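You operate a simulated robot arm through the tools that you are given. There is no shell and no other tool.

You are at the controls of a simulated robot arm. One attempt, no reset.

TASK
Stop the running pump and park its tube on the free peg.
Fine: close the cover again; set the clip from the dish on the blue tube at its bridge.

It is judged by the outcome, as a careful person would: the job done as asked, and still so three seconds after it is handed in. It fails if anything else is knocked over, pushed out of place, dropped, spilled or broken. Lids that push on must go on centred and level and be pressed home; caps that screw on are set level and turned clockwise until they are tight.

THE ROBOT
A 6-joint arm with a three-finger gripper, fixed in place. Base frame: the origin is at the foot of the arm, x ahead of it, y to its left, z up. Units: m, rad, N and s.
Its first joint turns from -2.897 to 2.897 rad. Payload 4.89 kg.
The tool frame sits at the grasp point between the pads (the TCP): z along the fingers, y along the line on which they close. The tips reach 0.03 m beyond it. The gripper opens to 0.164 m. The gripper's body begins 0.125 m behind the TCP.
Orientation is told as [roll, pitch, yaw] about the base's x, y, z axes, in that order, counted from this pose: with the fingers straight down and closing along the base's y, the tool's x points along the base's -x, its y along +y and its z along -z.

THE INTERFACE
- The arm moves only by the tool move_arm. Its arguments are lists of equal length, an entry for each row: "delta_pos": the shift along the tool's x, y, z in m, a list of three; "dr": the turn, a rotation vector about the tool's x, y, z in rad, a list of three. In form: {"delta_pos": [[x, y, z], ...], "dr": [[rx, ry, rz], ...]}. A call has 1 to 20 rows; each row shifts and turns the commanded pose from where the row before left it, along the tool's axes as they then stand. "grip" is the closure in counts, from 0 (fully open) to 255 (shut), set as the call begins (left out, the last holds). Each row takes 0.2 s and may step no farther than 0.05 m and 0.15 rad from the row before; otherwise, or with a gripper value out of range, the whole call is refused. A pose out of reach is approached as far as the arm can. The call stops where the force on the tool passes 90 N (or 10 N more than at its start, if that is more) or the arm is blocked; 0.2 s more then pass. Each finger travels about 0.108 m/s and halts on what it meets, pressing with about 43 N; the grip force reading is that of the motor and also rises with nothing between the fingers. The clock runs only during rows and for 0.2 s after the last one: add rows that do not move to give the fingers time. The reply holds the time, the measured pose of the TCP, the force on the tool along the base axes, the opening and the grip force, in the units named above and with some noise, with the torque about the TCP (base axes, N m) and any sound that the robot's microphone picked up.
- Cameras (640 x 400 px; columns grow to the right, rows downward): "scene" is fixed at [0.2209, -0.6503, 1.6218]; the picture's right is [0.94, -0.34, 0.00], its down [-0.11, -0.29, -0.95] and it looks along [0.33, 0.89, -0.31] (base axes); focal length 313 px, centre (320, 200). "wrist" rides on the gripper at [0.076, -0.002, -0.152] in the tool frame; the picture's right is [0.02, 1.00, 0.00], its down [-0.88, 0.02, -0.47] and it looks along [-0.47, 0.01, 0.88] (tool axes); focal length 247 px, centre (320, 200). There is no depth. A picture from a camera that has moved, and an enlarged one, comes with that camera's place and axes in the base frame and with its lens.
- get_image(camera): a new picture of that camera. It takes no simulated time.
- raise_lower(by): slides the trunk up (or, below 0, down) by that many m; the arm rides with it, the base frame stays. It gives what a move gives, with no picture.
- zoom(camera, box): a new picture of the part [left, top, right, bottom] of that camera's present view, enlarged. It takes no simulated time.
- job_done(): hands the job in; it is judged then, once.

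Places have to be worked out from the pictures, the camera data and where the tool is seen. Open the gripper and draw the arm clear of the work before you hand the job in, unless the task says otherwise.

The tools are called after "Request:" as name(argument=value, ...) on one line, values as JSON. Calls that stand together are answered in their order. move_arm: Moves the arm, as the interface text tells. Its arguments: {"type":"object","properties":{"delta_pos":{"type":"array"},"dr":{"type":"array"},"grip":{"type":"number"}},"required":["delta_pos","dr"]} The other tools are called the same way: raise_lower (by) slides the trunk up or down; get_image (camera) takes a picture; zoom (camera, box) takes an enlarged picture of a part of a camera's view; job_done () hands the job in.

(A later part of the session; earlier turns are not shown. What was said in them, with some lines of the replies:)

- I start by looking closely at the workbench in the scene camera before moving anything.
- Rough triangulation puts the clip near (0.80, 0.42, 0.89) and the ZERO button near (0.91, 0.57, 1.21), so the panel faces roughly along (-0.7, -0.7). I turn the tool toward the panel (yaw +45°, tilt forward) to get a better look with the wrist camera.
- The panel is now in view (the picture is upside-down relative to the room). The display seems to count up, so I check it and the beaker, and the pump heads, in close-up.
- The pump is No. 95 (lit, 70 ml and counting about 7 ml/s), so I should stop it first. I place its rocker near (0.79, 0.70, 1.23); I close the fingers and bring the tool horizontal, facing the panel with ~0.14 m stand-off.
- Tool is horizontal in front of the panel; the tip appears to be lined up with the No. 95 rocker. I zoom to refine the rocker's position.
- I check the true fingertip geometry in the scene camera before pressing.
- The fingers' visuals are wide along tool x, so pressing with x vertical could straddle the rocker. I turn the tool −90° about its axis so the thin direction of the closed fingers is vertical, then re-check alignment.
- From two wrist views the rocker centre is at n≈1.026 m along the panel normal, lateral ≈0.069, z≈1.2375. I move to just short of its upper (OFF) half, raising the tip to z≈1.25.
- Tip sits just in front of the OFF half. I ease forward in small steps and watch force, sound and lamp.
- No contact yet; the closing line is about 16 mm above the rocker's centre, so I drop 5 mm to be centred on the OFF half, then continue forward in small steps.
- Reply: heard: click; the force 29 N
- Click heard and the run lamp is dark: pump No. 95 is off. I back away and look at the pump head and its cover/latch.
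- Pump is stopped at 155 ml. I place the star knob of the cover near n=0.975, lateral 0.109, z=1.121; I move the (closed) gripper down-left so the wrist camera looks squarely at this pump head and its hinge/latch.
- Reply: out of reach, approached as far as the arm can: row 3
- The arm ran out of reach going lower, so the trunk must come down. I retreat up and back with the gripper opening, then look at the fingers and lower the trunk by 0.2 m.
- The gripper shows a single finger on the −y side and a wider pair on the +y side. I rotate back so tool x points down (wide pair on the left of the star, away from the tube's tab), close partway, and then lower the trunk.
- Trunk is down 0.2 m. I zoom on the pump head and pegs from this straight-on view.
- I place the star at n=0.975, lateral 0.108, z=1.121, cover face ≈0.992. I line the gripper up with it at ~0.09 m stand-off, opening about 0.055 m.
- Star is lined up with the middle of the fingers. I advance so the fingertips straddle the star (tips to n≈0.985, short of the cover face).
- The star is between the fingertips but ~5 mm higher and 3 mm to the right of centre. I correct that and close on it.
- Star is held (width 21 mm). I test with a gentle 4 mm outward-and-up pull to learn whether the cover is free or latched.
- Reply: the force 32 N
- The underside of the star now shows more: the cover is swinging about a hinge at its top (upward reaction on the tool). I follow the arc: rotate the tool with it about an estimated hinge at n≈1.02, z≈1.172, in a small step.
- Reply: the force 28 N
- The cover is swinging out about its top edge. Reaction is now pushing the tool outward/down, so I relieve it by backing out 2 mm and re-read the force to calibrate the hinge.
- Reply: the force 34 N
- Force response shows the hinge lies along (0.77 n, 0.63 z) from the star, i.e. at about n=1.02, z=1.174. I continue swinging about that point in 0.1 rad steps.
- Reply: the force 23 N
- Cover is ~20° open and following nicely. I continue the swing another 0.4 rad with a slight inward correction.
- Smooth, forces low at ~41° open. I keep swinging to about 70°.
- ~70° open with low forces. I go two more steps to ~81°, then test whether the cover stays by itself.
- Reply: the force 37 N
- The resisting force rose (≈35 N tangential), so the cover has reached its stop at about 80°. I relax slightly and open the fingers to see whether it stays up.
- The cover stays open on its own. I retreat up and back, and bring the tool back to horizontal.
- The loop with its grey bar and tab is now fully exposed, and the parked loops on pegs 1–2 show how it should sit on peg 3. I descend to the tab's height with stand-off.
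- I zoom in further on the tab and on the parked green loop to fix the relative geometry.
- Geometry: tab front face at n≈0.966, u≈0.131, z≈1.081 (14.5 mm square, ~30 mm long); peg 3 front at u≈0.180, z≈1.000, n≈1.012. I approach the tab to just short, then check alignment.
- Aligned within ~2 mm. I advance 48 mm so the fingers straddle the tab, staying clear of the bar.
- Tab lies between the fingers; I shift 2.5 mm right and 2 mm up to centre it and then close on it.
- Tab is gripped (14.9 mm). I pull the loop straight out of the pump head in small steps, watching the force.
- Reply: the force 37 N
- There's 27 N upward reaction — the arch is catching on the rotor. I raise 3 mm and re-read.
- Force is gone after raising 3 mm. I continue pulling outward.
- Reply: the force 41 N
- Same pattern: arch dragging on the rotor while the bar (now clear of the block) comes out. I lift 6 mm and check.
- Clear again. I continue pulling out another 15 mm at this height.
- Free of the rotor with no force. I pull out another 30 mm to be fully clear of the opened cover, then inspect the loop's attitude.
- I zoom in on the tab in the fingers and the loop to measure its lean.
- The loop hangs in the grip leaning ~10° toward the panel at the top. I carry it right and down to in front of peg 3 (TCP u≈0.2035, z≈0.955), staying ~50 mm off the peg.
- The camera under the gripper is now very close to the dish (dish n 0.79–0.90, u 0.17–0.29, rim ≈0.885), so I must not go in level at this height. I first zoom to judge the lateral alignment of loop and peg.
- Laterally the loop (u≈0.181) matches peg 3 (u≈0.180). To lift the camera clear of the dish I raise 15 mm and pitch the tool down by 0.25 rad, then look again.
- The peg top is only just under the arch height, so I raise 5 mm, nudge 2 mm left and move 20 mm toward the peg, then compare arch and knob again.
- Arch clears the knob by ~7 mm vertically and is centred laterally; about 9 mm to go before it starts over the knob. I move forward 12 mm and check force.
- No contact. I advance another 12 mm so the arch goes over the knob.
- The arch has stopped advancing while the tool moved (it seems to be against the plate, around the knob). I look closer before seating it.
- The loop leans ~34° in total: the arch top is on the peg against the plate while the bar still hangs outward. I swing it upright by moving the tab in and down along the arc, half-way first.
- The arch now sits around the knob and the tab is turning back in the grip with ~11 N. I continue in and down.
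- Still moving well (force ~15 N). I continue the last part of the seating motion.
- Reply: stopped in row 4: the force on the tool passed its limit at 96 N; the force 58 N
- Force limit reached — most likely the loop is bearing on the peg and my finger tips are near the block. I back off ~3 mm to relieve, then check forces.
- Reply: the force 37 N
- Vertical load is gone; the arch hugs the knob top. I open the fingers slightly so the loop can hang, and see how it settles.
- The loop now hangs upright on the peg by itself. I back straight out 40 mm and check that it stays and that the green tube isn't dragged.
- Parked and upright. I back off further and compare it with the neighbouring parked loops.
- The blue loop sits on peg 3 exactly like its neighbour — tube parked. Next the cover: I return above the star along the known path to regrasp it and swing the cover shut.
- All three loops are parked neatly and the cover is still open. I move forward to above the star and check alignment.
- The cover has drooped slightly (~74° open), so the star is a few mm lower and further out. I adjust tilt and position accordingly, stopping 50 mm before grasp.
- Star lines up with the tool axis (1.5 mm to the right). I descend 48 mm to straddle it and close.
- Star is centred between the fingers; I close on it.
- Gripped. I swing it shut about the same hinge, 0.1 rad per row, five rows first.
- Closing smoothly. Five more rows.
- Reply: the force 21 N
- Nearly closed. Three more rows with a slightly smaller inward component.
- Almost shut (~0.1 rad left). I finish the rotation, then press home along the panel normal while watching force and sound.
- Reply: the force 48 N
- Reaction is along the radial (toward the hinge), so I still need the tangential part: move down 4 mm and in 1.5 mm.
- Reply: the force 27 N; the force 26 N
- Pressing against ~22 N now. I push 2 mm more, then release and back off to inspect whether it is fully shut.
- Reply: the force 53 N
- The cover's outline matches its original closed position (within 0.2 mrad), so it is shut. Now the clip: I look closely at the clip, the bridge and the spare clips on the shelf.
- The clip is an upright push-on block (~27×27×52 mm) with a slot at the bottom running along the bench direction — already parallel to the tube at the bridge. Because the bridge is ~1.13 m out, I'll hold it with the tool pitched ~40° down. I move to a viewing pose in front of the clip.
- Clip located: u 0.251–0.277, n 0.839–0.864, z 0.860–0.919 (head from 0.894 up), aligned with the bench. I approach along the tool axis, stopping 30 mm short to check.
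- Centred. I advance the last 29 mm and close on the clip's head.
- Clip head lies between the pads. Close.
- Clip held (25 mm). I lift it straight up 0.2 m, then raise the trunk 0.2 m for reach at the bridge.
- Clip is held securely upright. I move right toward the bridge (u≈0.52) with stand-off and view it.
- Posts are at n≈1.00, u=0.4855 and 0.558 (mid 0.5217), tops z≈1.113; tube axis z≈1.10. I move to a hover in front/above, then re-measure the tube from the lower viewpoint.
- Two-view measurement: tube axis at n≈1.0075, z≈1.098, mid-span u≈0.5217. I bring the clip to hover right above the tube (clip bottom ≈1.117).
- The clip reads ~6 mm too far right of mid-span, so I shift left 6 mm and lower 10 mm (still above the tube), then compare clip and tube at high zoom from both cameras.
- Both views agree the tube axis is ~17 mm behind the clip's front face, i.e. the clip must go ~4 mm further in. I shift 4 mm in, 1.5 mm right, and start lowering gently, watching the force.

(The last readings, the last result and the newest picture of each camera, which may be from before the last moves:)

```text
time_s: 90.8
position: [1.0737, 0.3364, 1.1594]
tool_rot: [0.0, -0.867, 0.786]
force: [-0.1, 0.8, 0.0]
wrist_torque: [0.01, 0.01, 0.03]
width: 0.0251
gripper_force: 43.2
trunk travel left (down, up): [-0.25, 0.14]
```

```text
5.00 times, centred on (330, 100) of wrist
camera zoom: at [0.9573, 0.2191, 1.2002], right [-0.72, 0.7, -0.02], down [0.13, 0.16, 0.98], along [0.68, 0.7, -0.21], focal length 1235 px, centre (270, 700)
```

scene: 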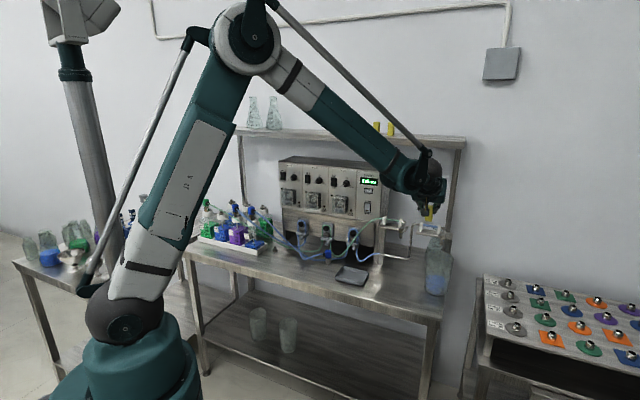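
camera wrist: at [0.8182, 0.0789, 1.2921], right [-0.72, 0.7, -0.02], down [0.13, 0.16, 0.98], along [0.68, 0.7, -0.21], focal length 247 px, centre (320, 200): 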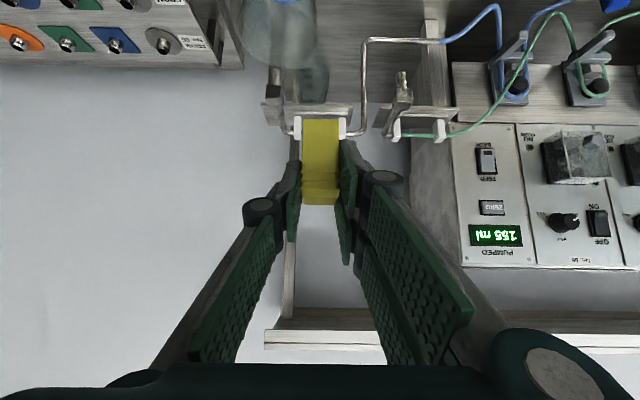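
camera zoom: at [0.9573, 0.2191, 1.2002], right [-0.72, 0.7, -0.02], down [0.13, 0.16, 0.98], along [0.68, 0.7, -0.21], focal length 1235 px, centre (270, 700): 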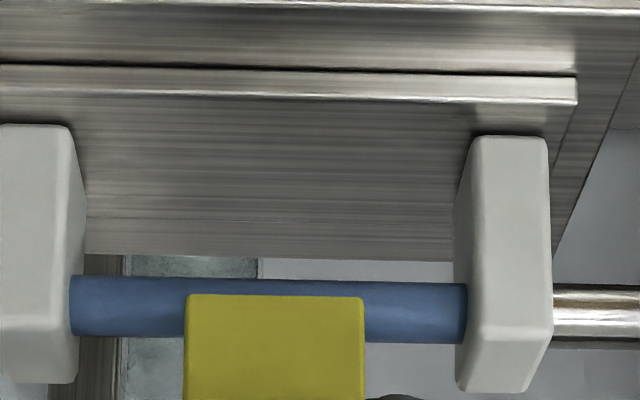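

Now the tube is 13.6 mm behind the front face (≈ clip mid-plane, within ~1 mm). I lower further in 2 mm steps.

Request:
move_arm(delta_pos=[[0.0012, 0, 0.0016], [0.0015, 0, 0.0013], [0.0015, 0, 0.0013], [0, 0, 0]], dr=[[0, 0, 0], [0, 0, 0], [0, 0, 0], [0, 0, 0]])

Request:
zoom(camera="scene", box=[420, 219, 434, 228])

Request:
zoom(camera="wrist", box=[280, 60, 380, 140])

```text
time_s: 91.8
position: [1.0753, 0.3363, 1.153]
tool_rot: [-0.001, -0.868, 0.786]
force: [0.5, -0.2, 0.2]
wrist_torque: [0.02, 0.01, -0.02]
width: 0.0251
gripper_force: 43.0
trunk travel left (down, up): [-0.25, 0.14]
```

```text
16.00 times, centred on (427, 224) of scene
camera zoom: at [0.2209, -0.6503, 1.6218], right [0.94, -0.34, 0.0], down [-0.11, -0.29, -0.95], along [0.33, 0.89, -0.31], focal length 5004 px, centre (-1392, -176)
```

zoom: 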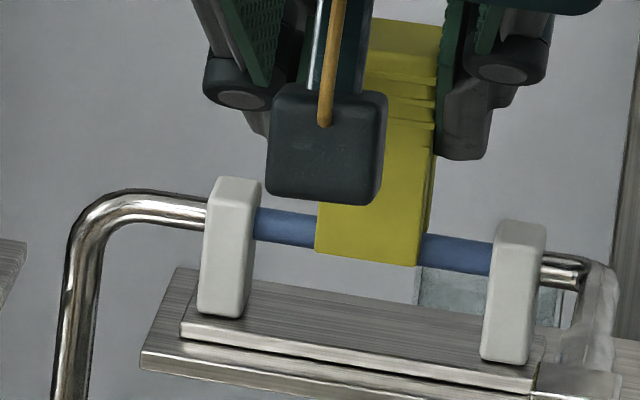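

```text
5.00 times, centred on (330, 100) of wrist
camera zoom: at [0.9582, 0.2199, 1.1944], right [-0.72, 0.7, -0.02], down [0.13, 0.16, 0.98], along [0.68, 0.7, -0.21], focal length 1235 px, centre (270, 700)
```

zoom: 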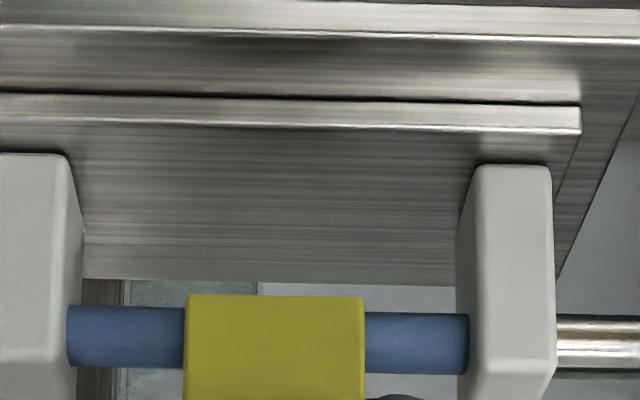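

No resistance: the tube is entering the slot. I continue down in small steps.

Request:
move_arm(delta_pos=[[0.0015, 0, 0.0013], [0.0015, 0, 0.0013], [0.0015, 0, 0.0013], [0, 0, 0]], dr=[[0, 0, 0], [0, 0, 0], [0, 0, 0], [0, 0, 0]])

Request:
zoom(camera="scene", box=[420, 219, 434, 228])

Request:
zoom(camera="wrist", box=[280, 60, 380, 140])

```text
time_s: 92.8
position: [1.0734, 0.337, 1.1476]
tool_rot: [0.001, -0.868, 0.786]
force: [-1.9, -1.4, 1.1]
wrist_torque: [-0.06, 0.1, 0.02]
width: 0.0249
gripper_force: 42.7
trunk travel left (down, up): [-0.25, 0.14]
```

```text
16.00 times, centred on (427, 224) of scene
camera zoom: at [0.2209, -0.6503, 1.6218], right [0.94, -0.34, 0.0], down [-0.11, -0.29, -0.95], along [0.33, 0.89, -0.31], focal length 5004 px, centre (-1392, -176)
```

zoom: 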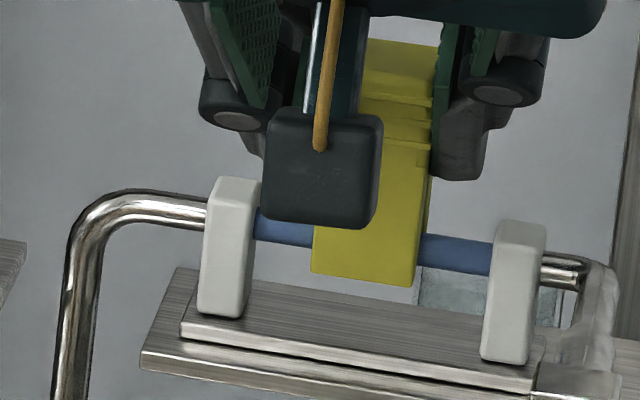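

```text
5.00 times, centred on (330, 100) of wrist
camera zoom: at [0.9575, 0.2196, 1.1888], right [-0.72, 0.7, -0.02], down [0.13, 0.16, 0.98], along [0.68, 0.7, -0.21], focal length 1235 px, centre (270, 700)
```

zoom: 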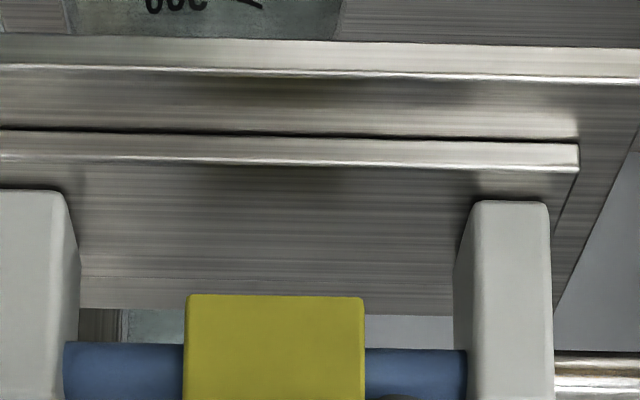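

Sliding on with ~2 N. I lower another 8 mm.

Request:
move_arm(delta_pos=[[0.0015, 0, 0.0013], [0.0015, 0, 0.0013], [0.0015, 0, 0.0013], [0.0015, 0, 0.0013], [0, 0, 0]], dr=[[0, 0, 0], [0, 0, 0], [0, 0, 0], [0, 0, 0], [0, 0, 0]])

Request:
zoom(camera="scene", box=[420, 219, 434, 228])

Request:
zoom(camera="wrist", box=[270, 70, 390, 170])

```text
time_s: 94.0
position: [1.0721, 0.3353, 1.1418]
tool_rot: [-0.001, -0.87, 0.786]
force: [-18.6, -16.6, 14.6]
wrist_torque: [-0.57, 0.73, 0.06]
width: 0.025
gripper_force: 42.6
trunk travel left (down, up): [-0.25, 0.14]
```

```text
16.00 times, centred on (427, 224) of scene
camera zoom: at [0.2209, -0.6503, 1.6218], right [0.94, -0.34, 0.0], down [-0.11, -0.29, -0.95], along [0.33, 0.89, -0.31], focal length 5004 px, centre (-1392, -176)
```

zoom: 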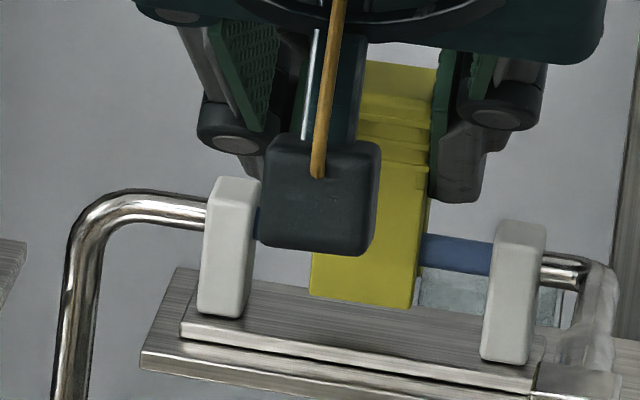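

```text
4.00 times, centred on (330, 120) of wrist
camera zoom: at [0.9569, 0.2187, 1.1827], right [-0.72, 0.7, -0.02], down [0.13, 0.16, 0.98], along [0.68, 0.7, -0.21], focal length 988 px, centre (280, 520)
```

zoom: 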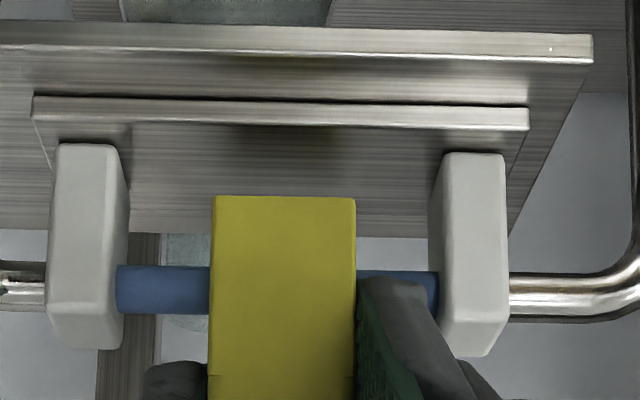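

The tube is pushing the front leg outward (25 N along −n), so the clip is ~2 mm too far in. I shift it 2.5 mm out and re-read.

Request:
move_arm(delta_pos=[[0.0016, 0, -0.0019], [0, 0, 0]], dr=[[0, 0, 0], [0, 0, 0]])

```text
time_s: 94.6
position: [1.0726, 0.3366, 1.1403]
tool_rot: [0.0, -0.87, 0.785]
force: [-4.6, -6.5, 7.7]
wrist_torque: [-0.16, 0.19, 0.0]
width: 0.0252
gripper_force: 43.3
trunk travel left (down, up): [-0.25, 0.14]
```

Request:
move_arm(delta_pos=[[0.0007, 0, -0.0008], [0.0015, 0, 0.0013], [0, 0, 0]], dr=[[0, 0, 0], [0, 0, 0], [0, 0, 0]])

Request:
zoom(camera="wrist", box=[270, 70, 390, 170])

Request:
zoom(camera="scene", box=[420, 219, 434, 228])

```text
time_s: 95.4
position: [1.0718, 0.3336, 1.1375]
tool_rot: [0.0, -0.868, 0.784]
force: [-3.0, -2.1, 9.9]
wrist_torque: [0.05, 0.2, 0.07]
width: 0.0251
gripper_force: 42.8
trunk travel left (down, up): [-0.25, 0.14]
```

```text
4.00 times, centred on (330, 120) of wrist
camera zoom: at [0.9551, 0.2173, 1.1793], right [-0.72, 0.7, -0.02], down [0.13, 0.16, 0.98], along [0.68, 0.7, -0.21], focal length 988 px, centre (280, 520)
```

zoom: 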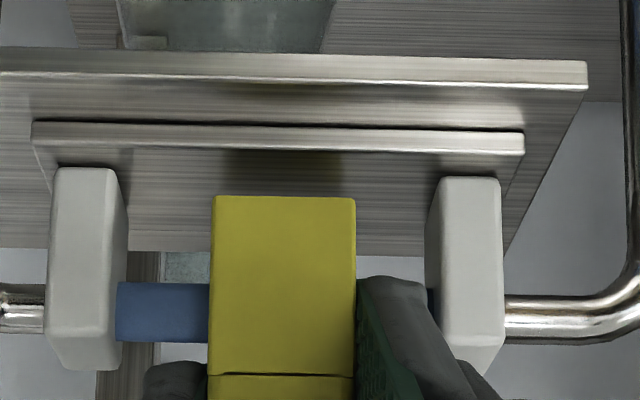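

```text
16.00 times, centred on (427, 224) of scene
camera zoom: at [0.2209, -0.6503, 1.6218], right [0.94, -0.34, 0.0], down [-0.11, -0.29, -0.95], along [0.33, 0.89, -0.31], focal length 5004 px, centre (-1392, -176)
```

zoom: 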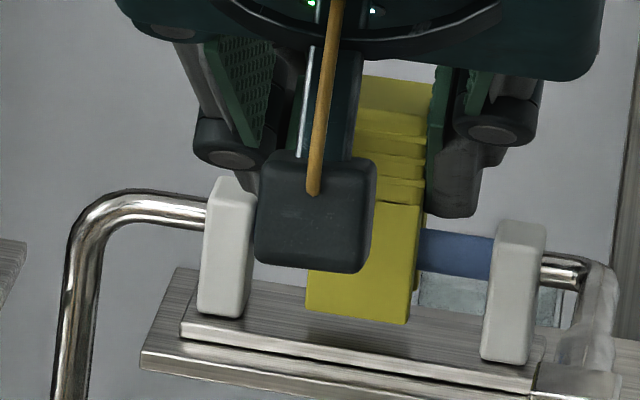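

Good: forces small (10 N down). I lower 4 mm more, then release and press the clip home from above.

Request:
move_arm(delta_pos=[[0.0015, 0, 0.0012], [0.0015, 0, 0.0012], [0, 0, 0]], dr=[[0, 0, 0], [0, 0, 0], [0, 0, 0]])

Request:
zoom(camera="wrist", box=[270, 70, 390, 170])

Request:
zoom(camera="scene", box=[420, 219, 434, 228])

```text
time_s: 96.2
position: [1.0703, 0.3334, 1.1354]
tool_rot: [-0.003, -0.871, 0.786]
force: [-5.7, -10.1, 31.6]
wrist_torque: [0.21, 0.29, 0.2]
width: 0.025
gripper_force: 43.1
trunk travel left (down, up): [-0.25, 0.14]
```

```text
4.00 times, centred on (330, 120) of wrist
camera zoom: at [0.9535, 0.2164, 1.1768], right [-0.72, 0.7, -0.02], down [0.13, 0.16, 0.98], along [0.69, 0.7, -0.21], focal length 988 px, centre (280, 520)
```

zoom: 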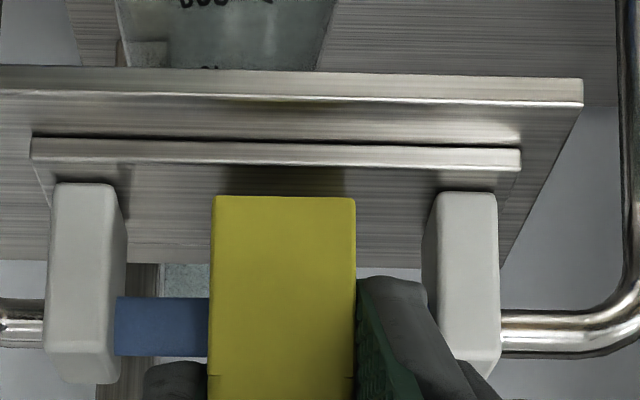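

```text
16.00 times, centred on (427, 224) of scene
camera zoom: at [0.2209, -0.6503, 1.6218], right [0.94, -0.34, 0.0], down [-0.11, -0.29, -0.95], along [0.33, 0.89, -0.31], focal length 5004 px, centre (-1392, -176)
```

zoom: 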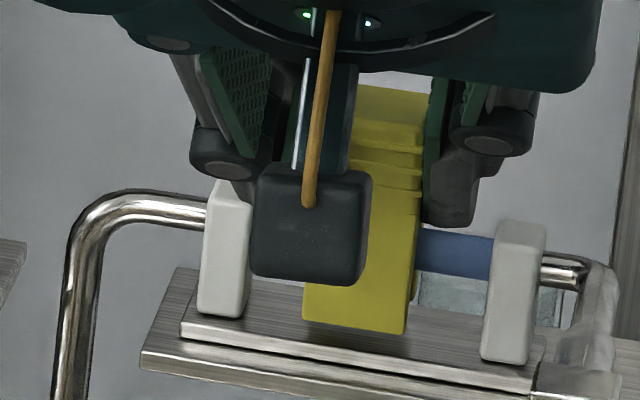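

Resistance is rising (32 N) as the slot takes the tube; no slip of the clip in the grip. I press 2 mm further to see whether it seats.

Request:
move_arm(delta_pos=[[0.0015, 0, 0.0012], [0, 0, 0]], dr=[[0, 0, 0], [0, 0, 0]])

Request:
zoom(camera="wrist", box=[270, 70, 390, 170])

```text
time_s: 96.8
position: [1.0702, 0.3345, 1.1349]
tool_rot: [-0.004, -0.871, 0.787]
force: [0.6, -9.5, 51.8]
wrist_torque: [0.67, 0.12, 0.35]
width: 0.0248
gripper_force: 42.8
trunk travel left (down, up): [-0.25, 0.14]
```

```text
4.00 times, centred on (330, 120) of wrist
camera zoom: at [0.953, 0.2162, 1.176], right [-0.72, 0.7, -0.02], down [0.13, 0.16, 0.98], along [0.69, 0.7, -0.21], focal length 988 px, centre (280, 520)
```

zoom: 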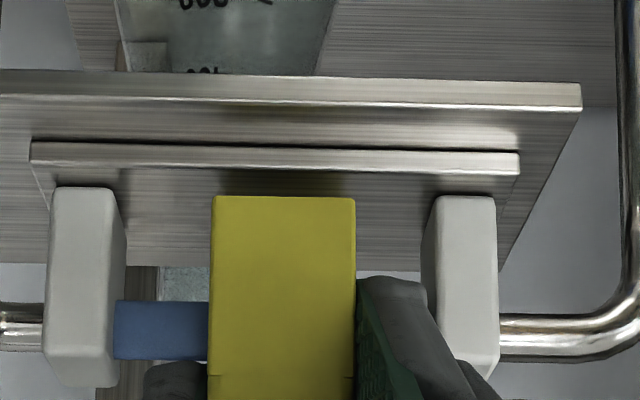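

Torque shows the contact is on the left finger pair (touching the tube/post), not the clip. I relieve 1 mm, open the fingers just 3 mm per side, and back away along the tool axis, then press the clip home from above.

Request:
move_arm(delta_pos=[[-0.001, 0, -0.0009], [0, 0, 0]], dr=[[0, 0, 0], [0, 0, 0]])

Request:
move_arm(delta_pos=[[0, 0, 0], [0, 0, 0]], dr=[[0, 0, 0], [0, 0, 0]], grip=206)

Request:
zoom(camera="wrist", box=[260, 70, 400, 190])

Request:
zoom(camera="scene", box=[420, 219, 434, 228])

```text
time_s: 97.4
position: [1.0705, 0.3328, 1.1361]
tool_rot: [0.0, -0.868, 0.788]
force: [-11.8, -17.3, 33.6]
wrist_torque: [0.08, 0.46, 0.6]
width: 0.0249
gripper_force: 43.1
trunk travel left (down, up): [-0.25, 0.14]
```

```text
time_s: 98.0
position: [1.0701, 0.3345, 1.1337]
tool_rot: [-0.002, -0.869, 0.787]
force: [-22.8, -13.5, 14.1]
wrist_torque: [-0.16, 0.81, 0.58]
width: 0.0357
gripper_force: 3.0
trunk travel left (down, up): [-0.25, 0.14]
```

```text
3.33 times, centred on (330, 130) of wrist
camera zoom: at [0.9534, 0.2171, 1.1757], right [-0.72, 0.7, -0.02], down [0.13, 0.16, 0.98], along [0.68, 0.7, -0.21], focal length 823 px, centre (287, 433)
```

zoom: 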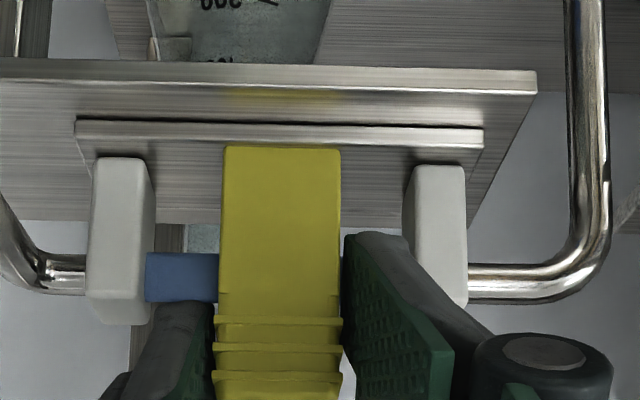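

```text
16.00 times, centred on (427, 224) of scene
camera zoom: at [0.2209, -0.6503, 1.6218], right [0.94, -0.34, 0.0], down [-0.11, -0.29, -0.95], along [0.33, 0.89, -0.31], focal length 5004 px, centre (-1392, -176)
```

zoom: 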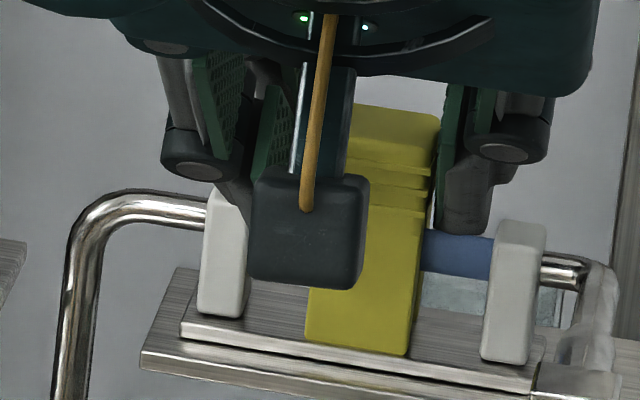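

The clip has dropped ~6 mm further onto the tube by itself when released. My left finger is brushing the post, so I retreat straight back along the tool axis.

Request:
move_arm(delta_pos=[[0, 0, -0.004], [0, 0, -0.006], [0, 0, -0.02], [0, 0, -0.03], [0, 0, 0]], dr=[[0, 0, 0], [0, 0, 0], [0, 0, 0], [0, 0, 0], [0, 0, 0]])

Request:
zoom(camera="wrist", box=[240, 40, 400, 160])

Request:
zoom(camera="scene", box=[412, 210, 442, 236])

```text
time_s: 99.2
position: [1.037, 0.3022, 1.1735]
tool_rot: [-0.002, -0.869, 0.785]
force: [-1.2, -0.3, 0.7]
wrist_torque: [-0.02, -0.02, -0.05]
width: 0.0316
gripper_force: 0.1
trunk travel left (down, up): [-0.25, 0.14]
```

```text
3.33 times, centred on (320, 100) of wrist
camera zoom: at [0.9207, 0.1841, 1.2148], right [-0.72, 0.7, -0.02], down [0.13, 0.16, 0.98], along [0.68, 0.7, -0.21], focal length 823 px, centre (320, 533)
```

zoom: 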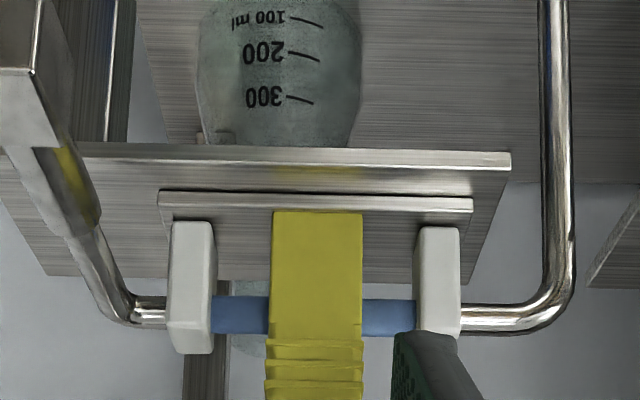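

```text
15.38 times, centred on (427, 223) of scene
camera zoom: at [0.2209, -0.6503, 1.6218], right [0.94, -0.34, 0.0], down [-0.11, -0.29, -0.95], along [0.33, 0.89, -0.31], focal length 4812 px, centre (-1326, -154)
```

zoom: 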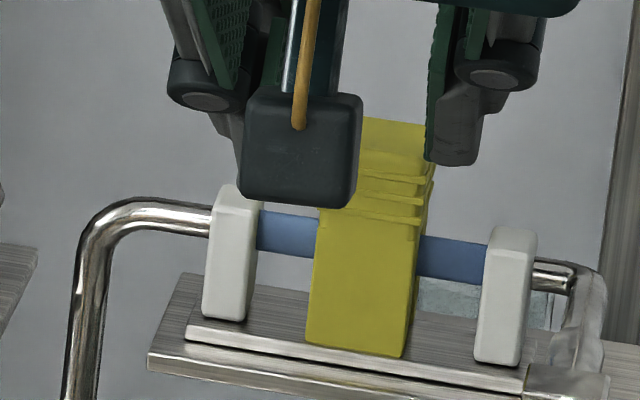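

Clip is sitting upright on the tube between the posts. I back off further for a clean look at whether it is level and fully down.

Request:
move_arm(delta_pos=[[0, 0, -0.04], [0, 0, -0.04], [0, 0, 0]], dr=[[0, 0, 0], [0, 0, 0], [0, 0, 0]], grip=150)

Request:
zoom(camera="wrist", box=[260, 50, 380, 150])

Request:
zoom(camera="scene", box=[412, 210, 442, 236])

Request:
get_image(camera="wrist")

```text
time_s: 100.0
position: [0.9955, 0.2585, 1.224]
tool_rot: [-0.001, -0.868, 0.786]
force: [-1.1, 0.1, 0.5]
wrist_torque: [-0.07, -0.06, -0.03]
width: 0.0674
gripper_force: 0.0
trunk travel left (down, up): [-0.25, 0.14]
```

```text
4.00 times, centred on (320, 100) of wrist
camera zoom: at [0.8788, 0.1402, 1.2653], right [-0.72, 0.7, -0.02], down [0.13, 0.16, 0.98], along [0.68, 0.7, -0.21], focal length 988 px, centre (320, 600)
```

zoom: 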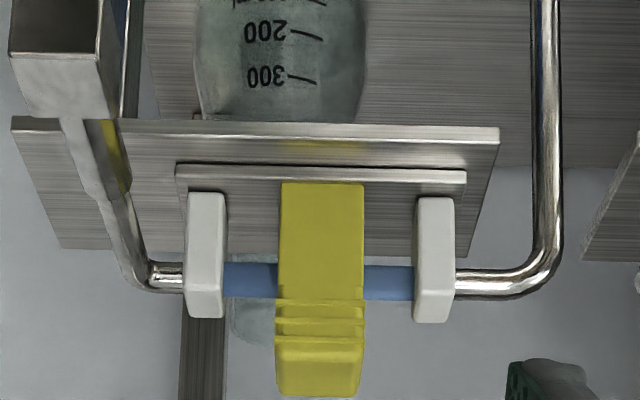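

```text
15.38 times, centred on (427, 223) of scene
camera zoom: at [0.2209, -0.6503, 1.6218], right [0.94, -0.34, 0.0], down [-0.11, -0.29, -0.95], along [0.33, 0.89, -0.31], focal length 4812 px, centre (-1326, -154)
```

zoom: 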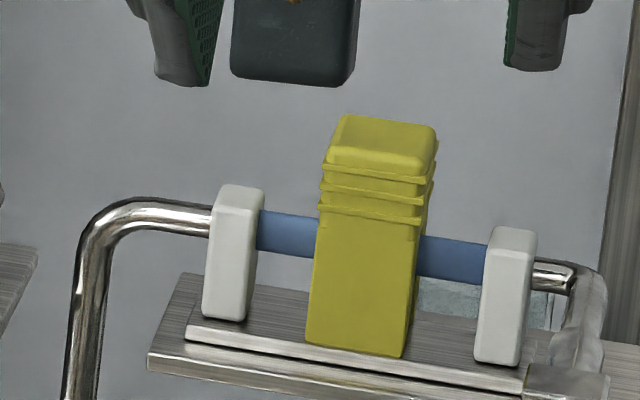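

```text
taken
camera wrist: at [0.8788, 0.1402, 1.2653], right [-0.72, 0.7, -0.02], down [0.13, 0.16, 0.98], along [0.68, 0.7, -0.21], focal length 247 px, centre (320, 200)
```

wrist: 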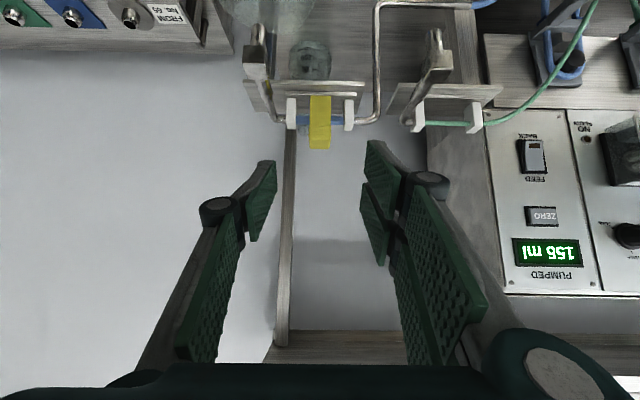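

The clip is upright, level, straddling the tube mid-way between the posts, with its legs down at the strip. To be sure it is pressed home I'll give its top a gentle push with closed fingers: first hover above it.

Request:
move_arm(delta_pos=[[0, 0, 0], [0, 0, 0], [0, 0, 0], [-0.0161, -0.0017, 0.0365], [-0.0161, -0.0017, 0.0365], [-0.0161, -0.0017, 0.0365], [0, 0, 0]], dr=[[0, 0, 0], [0, 0, 0], [0, 0, 0], [0, 0, 0], [0, 0, 0], [0, 0, 0], [0, 0, 0]], grip=255)

Request:
zoom(camera="wrist", box=[260, 60, 380, 160])

Request:
zoom(camera="scene", box=[412, 210, 442, 236])

```text
time_s: 101.6
position: [1.0823, 0.3367, 1.1873]
tool_rot: [0.0, -0.867, 0.785]
force: [0.8, 0.6, -0.6]
wrist_torque: [0.0, -0.01, 0.03]
width: 0.0
gripper_force: 42.8
trunk travel left (down, up): [-0.25, 0.14]
```

```text
4.00 times, centred on (320, 110) of wrist
camera zoom: at [0.9662, 0.2194, 1.2288], right [-0.72, 0.7, -0.02], down [0.13, 0.16, 0.98], along [0.68, 0.7, -0.21], focal length 988 px, centre (320, 560)
```

zoom: 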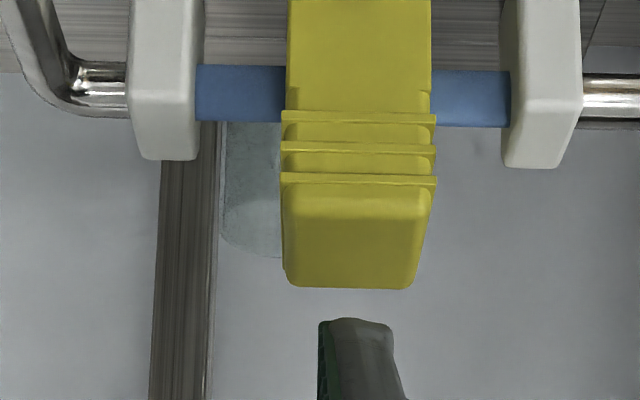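

```text
15.38 times, centred on (427, 223) of scene
camera zoom: at [0.2209, -0.6503, 1.6218], right [0.94, -0.34, 0.0], down [-0.11, -0.29, -0.95], along [0.33, 0.89, -0.31], focal length 4812 px, centre (-1326, -154)
```

zoom: 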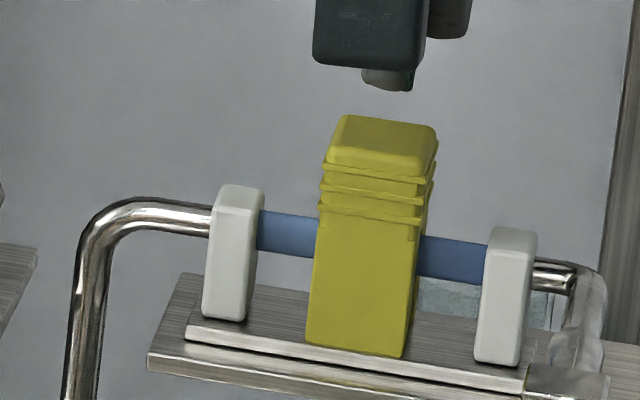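

Tip is centred above the clip. I lower 11 mm to just short of contact, then press in 1 mm steps.

Request:
move_arm(delta_pos=[[0.003, 0, 0.0026], [0.003, 0, 0.0026], [0.0024, 0, 0.002], [0, 0, 0]], dr=[[0, 0, 0], [0, 0, 0], [0, 0, 0], [0, 0, 0]])

Request:
zoom(camera="scene", box=[412, 210, 442, 236])

Request:
zoom(camera="wrist", box=[260, 60, 380, 160])

```text
time_s: 102.6
position: [1.0809, 0.337, 1.1786]
tool_rot: [0.001, -0.867, 0.784]
force: [-0.8, 0.0, -0.9]
wrist_torque: [0.0, 0.03, -0.01]
width: 0.0
gripper_force: 42.9
trunk travel left (down, up): [-0.25, 0.14]
```

```text
15.38 times, centred on (427, 223) of scene
camera zoom: at [0.2209, -0.6503, 1.6218], right [0.94, -0.34, 0.0], down [-0.11, -0.29, -0.95], along [0.33, 0.89, -0.31], focal length 4812 px, centre (-1326, -154)
```

zoom: 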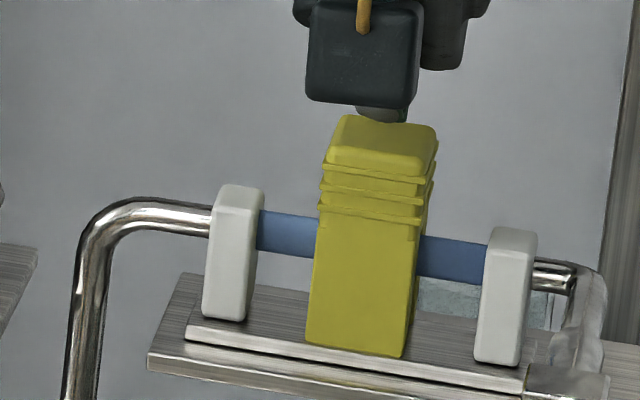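

```text
4.00 times, centred on (320, 110) of wrist
camera zoom: at [0.965, 0.219, 1.2198], right [-0.72, 0.7, -0.02], down [0.13, 0.16, 0.98], along [0.68, 0.7, -0.21], focal length 988 px, centre (320, 560)
```

zoom: 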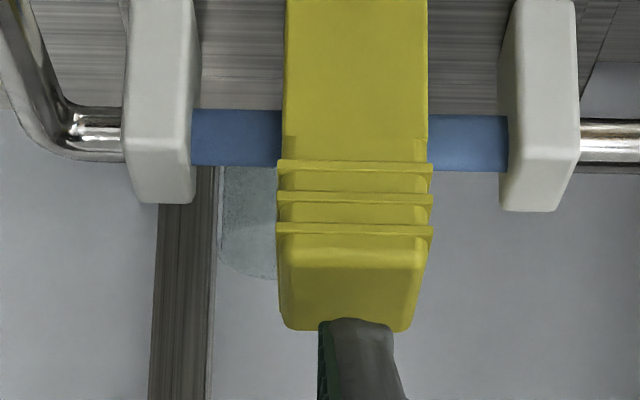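

Request:
move_arm(delta_pos=[[0.0023, 0, 0.0019], [0.0011, 0, 0.001], [0, 0, 0]], dr=[[0, 0, 0], [0, 0, 0], [0, 0, 0]])

Request:
move_arm(delta_pos=[[0.0008, 0, 0.0007], [0, 0, 0]], dr=[[0, 0, 0], [0, 0, 0]])

Request:
zoom(camera="scene", box=[412, 210, 442, 236])

```text
time_s: 103.4
position: [1.0812, 0.3366, 1.1738]
tool_rot: [0.0, -0.868, 0.787]
force: [0.1, -1.0, 0.3]
wrist_torque: [-0.01, 0.0, 0.0]
width: 0.0
gripper_force: 42.9
trunk travel left (down, up): [-0.25, 0.14]
```

```text
time_s: 104.0
position: [1.0805, 0.3353, 1.1731]
tool_rot: [0.001, -0.867, 0.786]
force: [1.2, -0.4, 2.6]
wrist_torque: [0.0, -0.03, -0.03]
width: 0.0
gripper_force: 42.4
trunk travel left (down, up): [-0.25, 0.14]
```

```text
15.38 times, centred on (427, 223) of scene
camera zoom: at [0.2209, -0.6503, 1.6218], right [0.94, -0.34, 0.0], down [-0.11, -0.29, -0.95], along [0.33, 0.89, -0.31], focal length 4812 px, centre (-1326, -154)
```

zoom: 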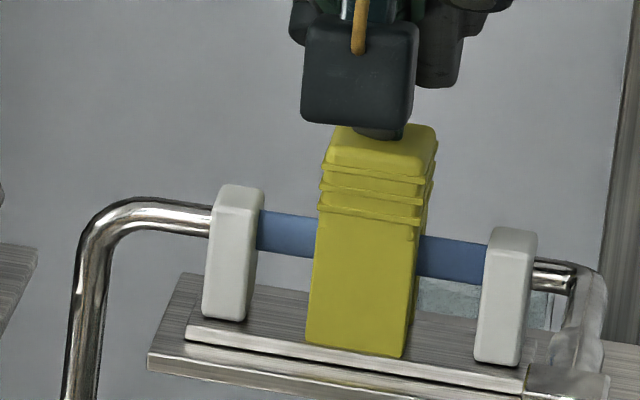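

Light contact (≈3 N). I press slightly more.

Request:
move_arm(delta_pos=[[0.0008, 0, 0.0006], [0, 0, 0]], dr=[[0, 0, 0], [0, 0, 0]])

Request:
move_arm(delta_pos=[[0.0008, 0, 0.0006], [0, 0, 0]], dr=[[0, 0, 0], [0, 0, 0]])

Request:
zoom(camera="scene", box=[412, 210, 442, 236])

```text
time_s: 104.6
position: [1.0814, 0.337, 1.1727]
tool_rot: [-0.002, -0.869, 0.786]
force: [1.1, -0.9, 11.0]
wrist_torque: [-0.03, -0.04, -0.04]
width: 0.0
gripper_force: 43.4
trunk travel left (down, up): [-0.25, 0.14]
```

```text
time_s: 105.2
position: [1.0809, 0.3356, 1.1723]
tool_rot: [-0.002, -0.87, 0.785]
force: [2.2, -0.6, 20.8]
wrist_torque: [0.04, -0.04, 0.0]
width: 0.0
gripper_force: 42.7
trunk travel left (down, up): [-0.25, 0.14]
```

```text
15.38 times, centred on (427, 223) of scene
camera zoom: at [0.2209, -0.6503, 1.6218], right [0.94, -0.34, 0.0], down [-0.11, -0.29, -0.95], along [0.33, 0.89, -0.31], focal length 4812 px, centre (-1326, -154)
```

zoom: 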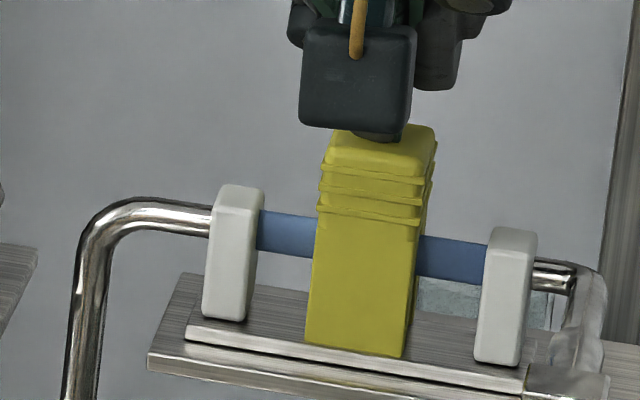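

The clip is solid under 21 N — fully home. I lift straight off, then draw back well clear and open the gripper.

Request:
move_arm(delta_pos=[[-0.0076, 0, -0.0065], [-0.0305, 0, -0.0258], [-0.0305, 0, -0.0258], [0.0258, 0, -0.0305], [0.0258, 0, -0.0305], [0.0258, 0, -0.0305], [0.0258, 0, -0.0305], [0.0258, 0, -0.0305], [0, 0, 0]], dr=[[0, 0, 0], [0, 0, 0], [0, 0, 0], [0, 0, 0], [0, 0, 0], [0, 0, 0], [0, 0, 0], [0, 0, 0], [0, 0, 0]])

Request:
move_arm(delta_pos=[[-0.015, 0.04, 0], [-0.015, 0.04, 0], [-0.015, 0.04, 0], [-0.015, 0.04, 0], [0, 0, 0]], dr=[[0, 0, 0], [0, 0, 0], [0, 0, 0], [0, 0, 0], [0, 0, 0]], grip=0)

Request:
get_image(camera="scene")

Request:
get_image(camera="wrist")

Request:
zoom(camera="scene", box=[270, 155, 390, 260])

Request:
zoom(camera="scene", box=[390, 200, 460, 250])

```text
time_s: 107.2
position: [0.9387, 0.1956, 1.2602]
tool_rot: [-0.002, -0.87, 0.786]
force: [-0.1, -0.3, 0.9]
wrist_torque: [0.0, -0.01, -0.05]
width: 0.0
gripper_force: 43.1
trunk travel left (down, up): [-0.25, 0.14]
```

```text
time_s: 108.4
position: [0.853, 0.3379, 1.3053]
tool_rot: [-0.003, -0.868, 0.786]
force: [-1.6, 0.7, 0.1]
wrist_torque: [-0.06, -0.03, -0.03]
width: 0.1639
gripper_force: 0.0
trunk travel left (down, up): [-0.25, 0.14]
```

```text
taken
```

scene: 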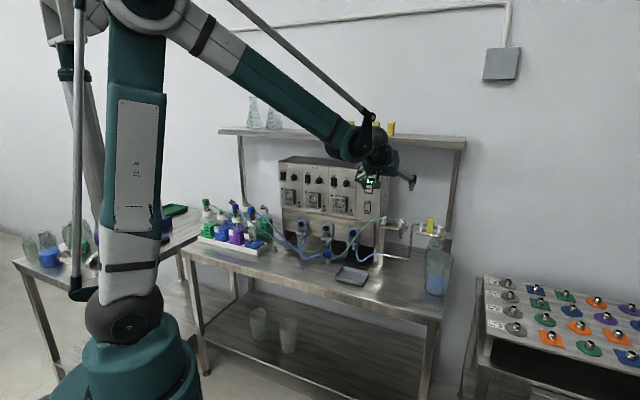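

```text
taken
camera wrist: at [0.7371, 0.2197, 1.347], right [-0.72, 0.7, -0.02], down [0.13, 0.16, 0.98], along [0.68, 0.7, -0.21], focal length 247 px, centre (320, 200)
```

wrist: 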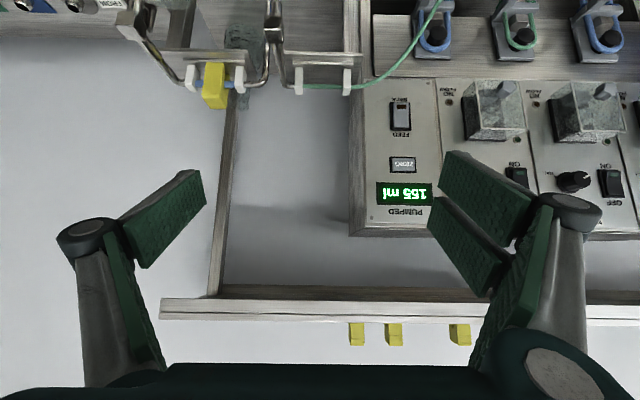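

```text
3.81 times, centred on (330, 208) of scene
camera zoom: at [0.2209, -0.6503, 1.6218], right [0.94, -0.34, 0.0], down [-0.11, -0.29, -0.95], along [0.33, 0.89, -0.31], focal length 1192 px, centre (282, 171)
```

zoom: 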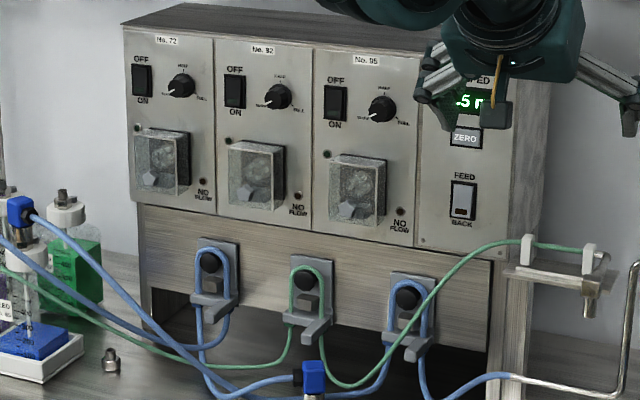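

```text
8.00 times, centred on (425, 225) of scene
camera zoom: at [0.2209, -0.6503, 1.6218], right [0.94, -0.34, 0.0], down [-0.11, -0.29, -0.95], along [0.33, 0.89, -0.31], focal length 2502 px, centre (-520, 0)
```

zoom: 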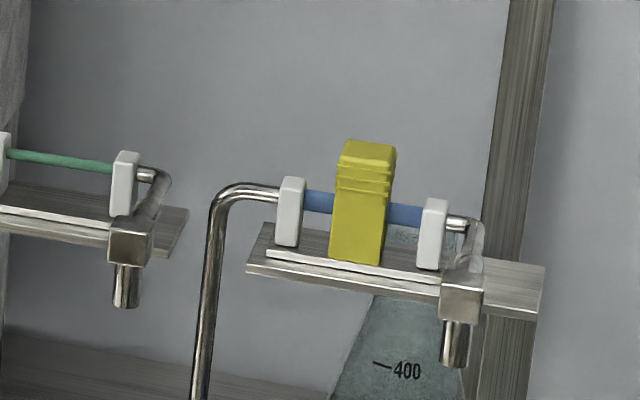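

All goals look met; I draw the arm further back and double-check the cover, switch and dish.

Request:
move_arm(delta_pos=[[0.0258, 0.02, -0.0305], [0.0258, 0.02, -0.0305], [0.0258, 0.02, -0.0305], [0.0258, 0.02, -0.0305], [0.0258, 0, -0.0305], [0, 0, 0]], dr=[[0, 0, 0], [0, 0, 0], [0, 0, 0], [0, 0, 0], [0, 0, 0], [0, 0, 0]])

Request:
get_image(camera="wrist")

Request:
zoom(camera="wrist", box=[230, 90, 430, 240])

Request:
zoom(camera="scene", box=[320, 180, 370, 220])

Request:
zoom(camera="scene", box=[320, 210, 400, 290])

```text
time_s: 109.8
position: [0.6553, 0.2517, 1.3091]
tool_rot: [0.0, -0.871, 0.785]
force: [-1.5, -0.6, -0.6]
wrist_torque: [-0.02, -0.12, -0.15]
width: 0.1643
gripper_force: 0.1
trunk travel left (down, up): [-0.25, 0.14]
```

```text
taken
camera wrist: at [0.5389, 0.1341, 1.3491], right [-0.72, 0.7, -0.02], down [0.13, 0.16, 0.98], along [0.68, 0.7, -0.21], focal length 247 px, centre (320, 200)
```

wrist: 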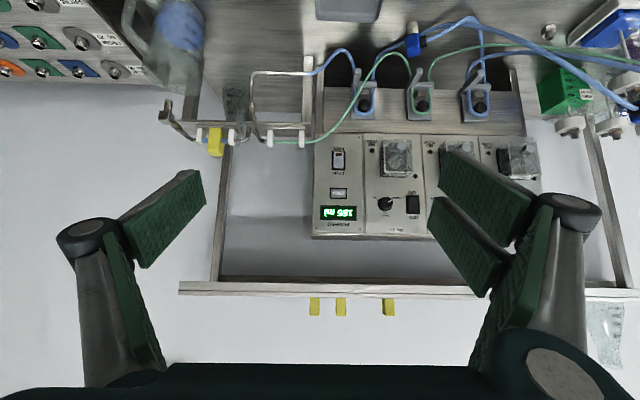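

```text
2.67 times, centred on (330, 165) of wrist
camera zoom: at [0.5389, 0.1341, 1.3491], right [-0.72, 0.7, -0.02], down [0.13, 0.16, 0.98], along [0.68, 0.7, -0.21], focal length 659 px, centre (293, 293)
```

zoom: 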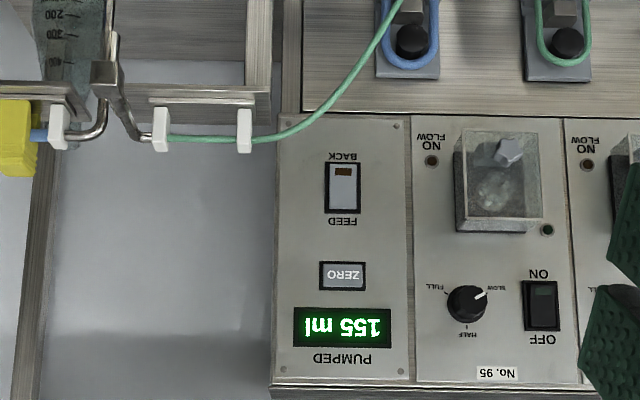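

```text
10.00 times, centred on (345, 200) of scene
camera zoom: at [0.2209, -0.6503, 1.6218], right [0.94, -0.34, 0.0], down [-0.11, -0.29, -0.95], along [0.33, 0.89, -0.31], focal length 3128 px, centre (70, 200)
```

zoom: 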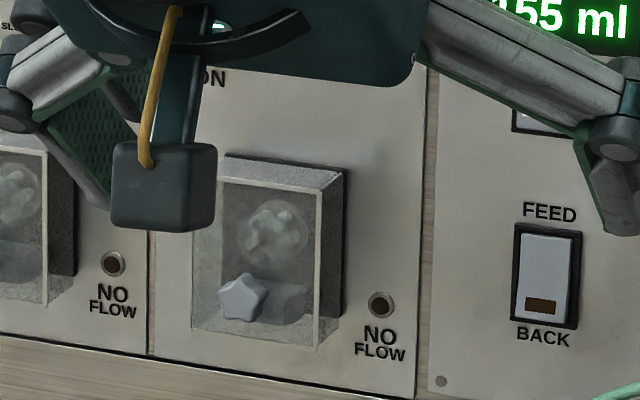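

```text
5.00 times, centred on (360, 250) of scene
camera zoom: at [0.2209, -0.6503, 1.6218], right [0.94, -0.34, 0.0], down [-0.11, -0.29, -0.95], along [0.33, 0.89, -0.31], focal length 1564 px, centre (120, -50)
```

zoom: 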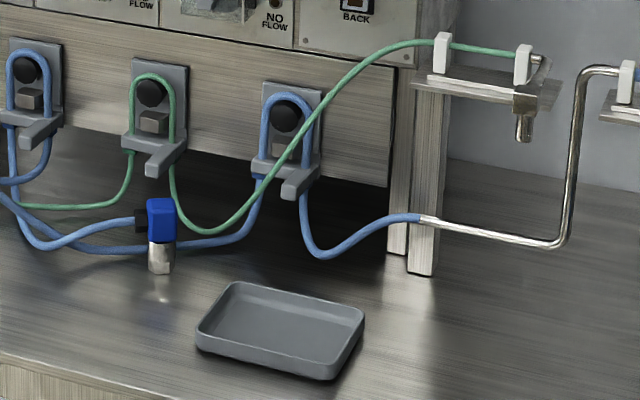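

Pump off at 155 ml, its loop hangs on peg 3, the cover is shut in its original position, the clip is home on the blue tube at its bridge, the dish is undisturbed and the arm is clear with the gripper open. I hand the job in.

Request:
job_done()

```text
The job is handed in.
```

The job is done and handed in; no verdict has come back yet. This is how I left things:

- **Pump:** No. 95, the running one, is switched off. Its run lamp went out and the counter stopped at 155 ml.
- **Tube:** the blue loop from that pump hangs on the third peg, which was free. It sits the same way as the two loops beside it. The green tube crosses in front of it but isn't caught.
- **Cover:** it is closed again and its outline matches the starting position to within about a millimetre. I pressed it with 20–40 N but heard no click.
- **Clip:** the yellow clip from the dish is on the blue tube, between the two posts of its bridge. It stands upright and level, and did not move when I pressed on it with about 21 N.
- **Contacts along the way:** placing the loop reached 96 N on the tool, just past the robot's 90 N stop. I backed off and the loop settled into place on its own. While I was fitting the clip, a finger pressed against one white bridge post at about 25 N. Nothing looks shifted or knocked over.

The gripper is open and the arm is drawn back from the bench.
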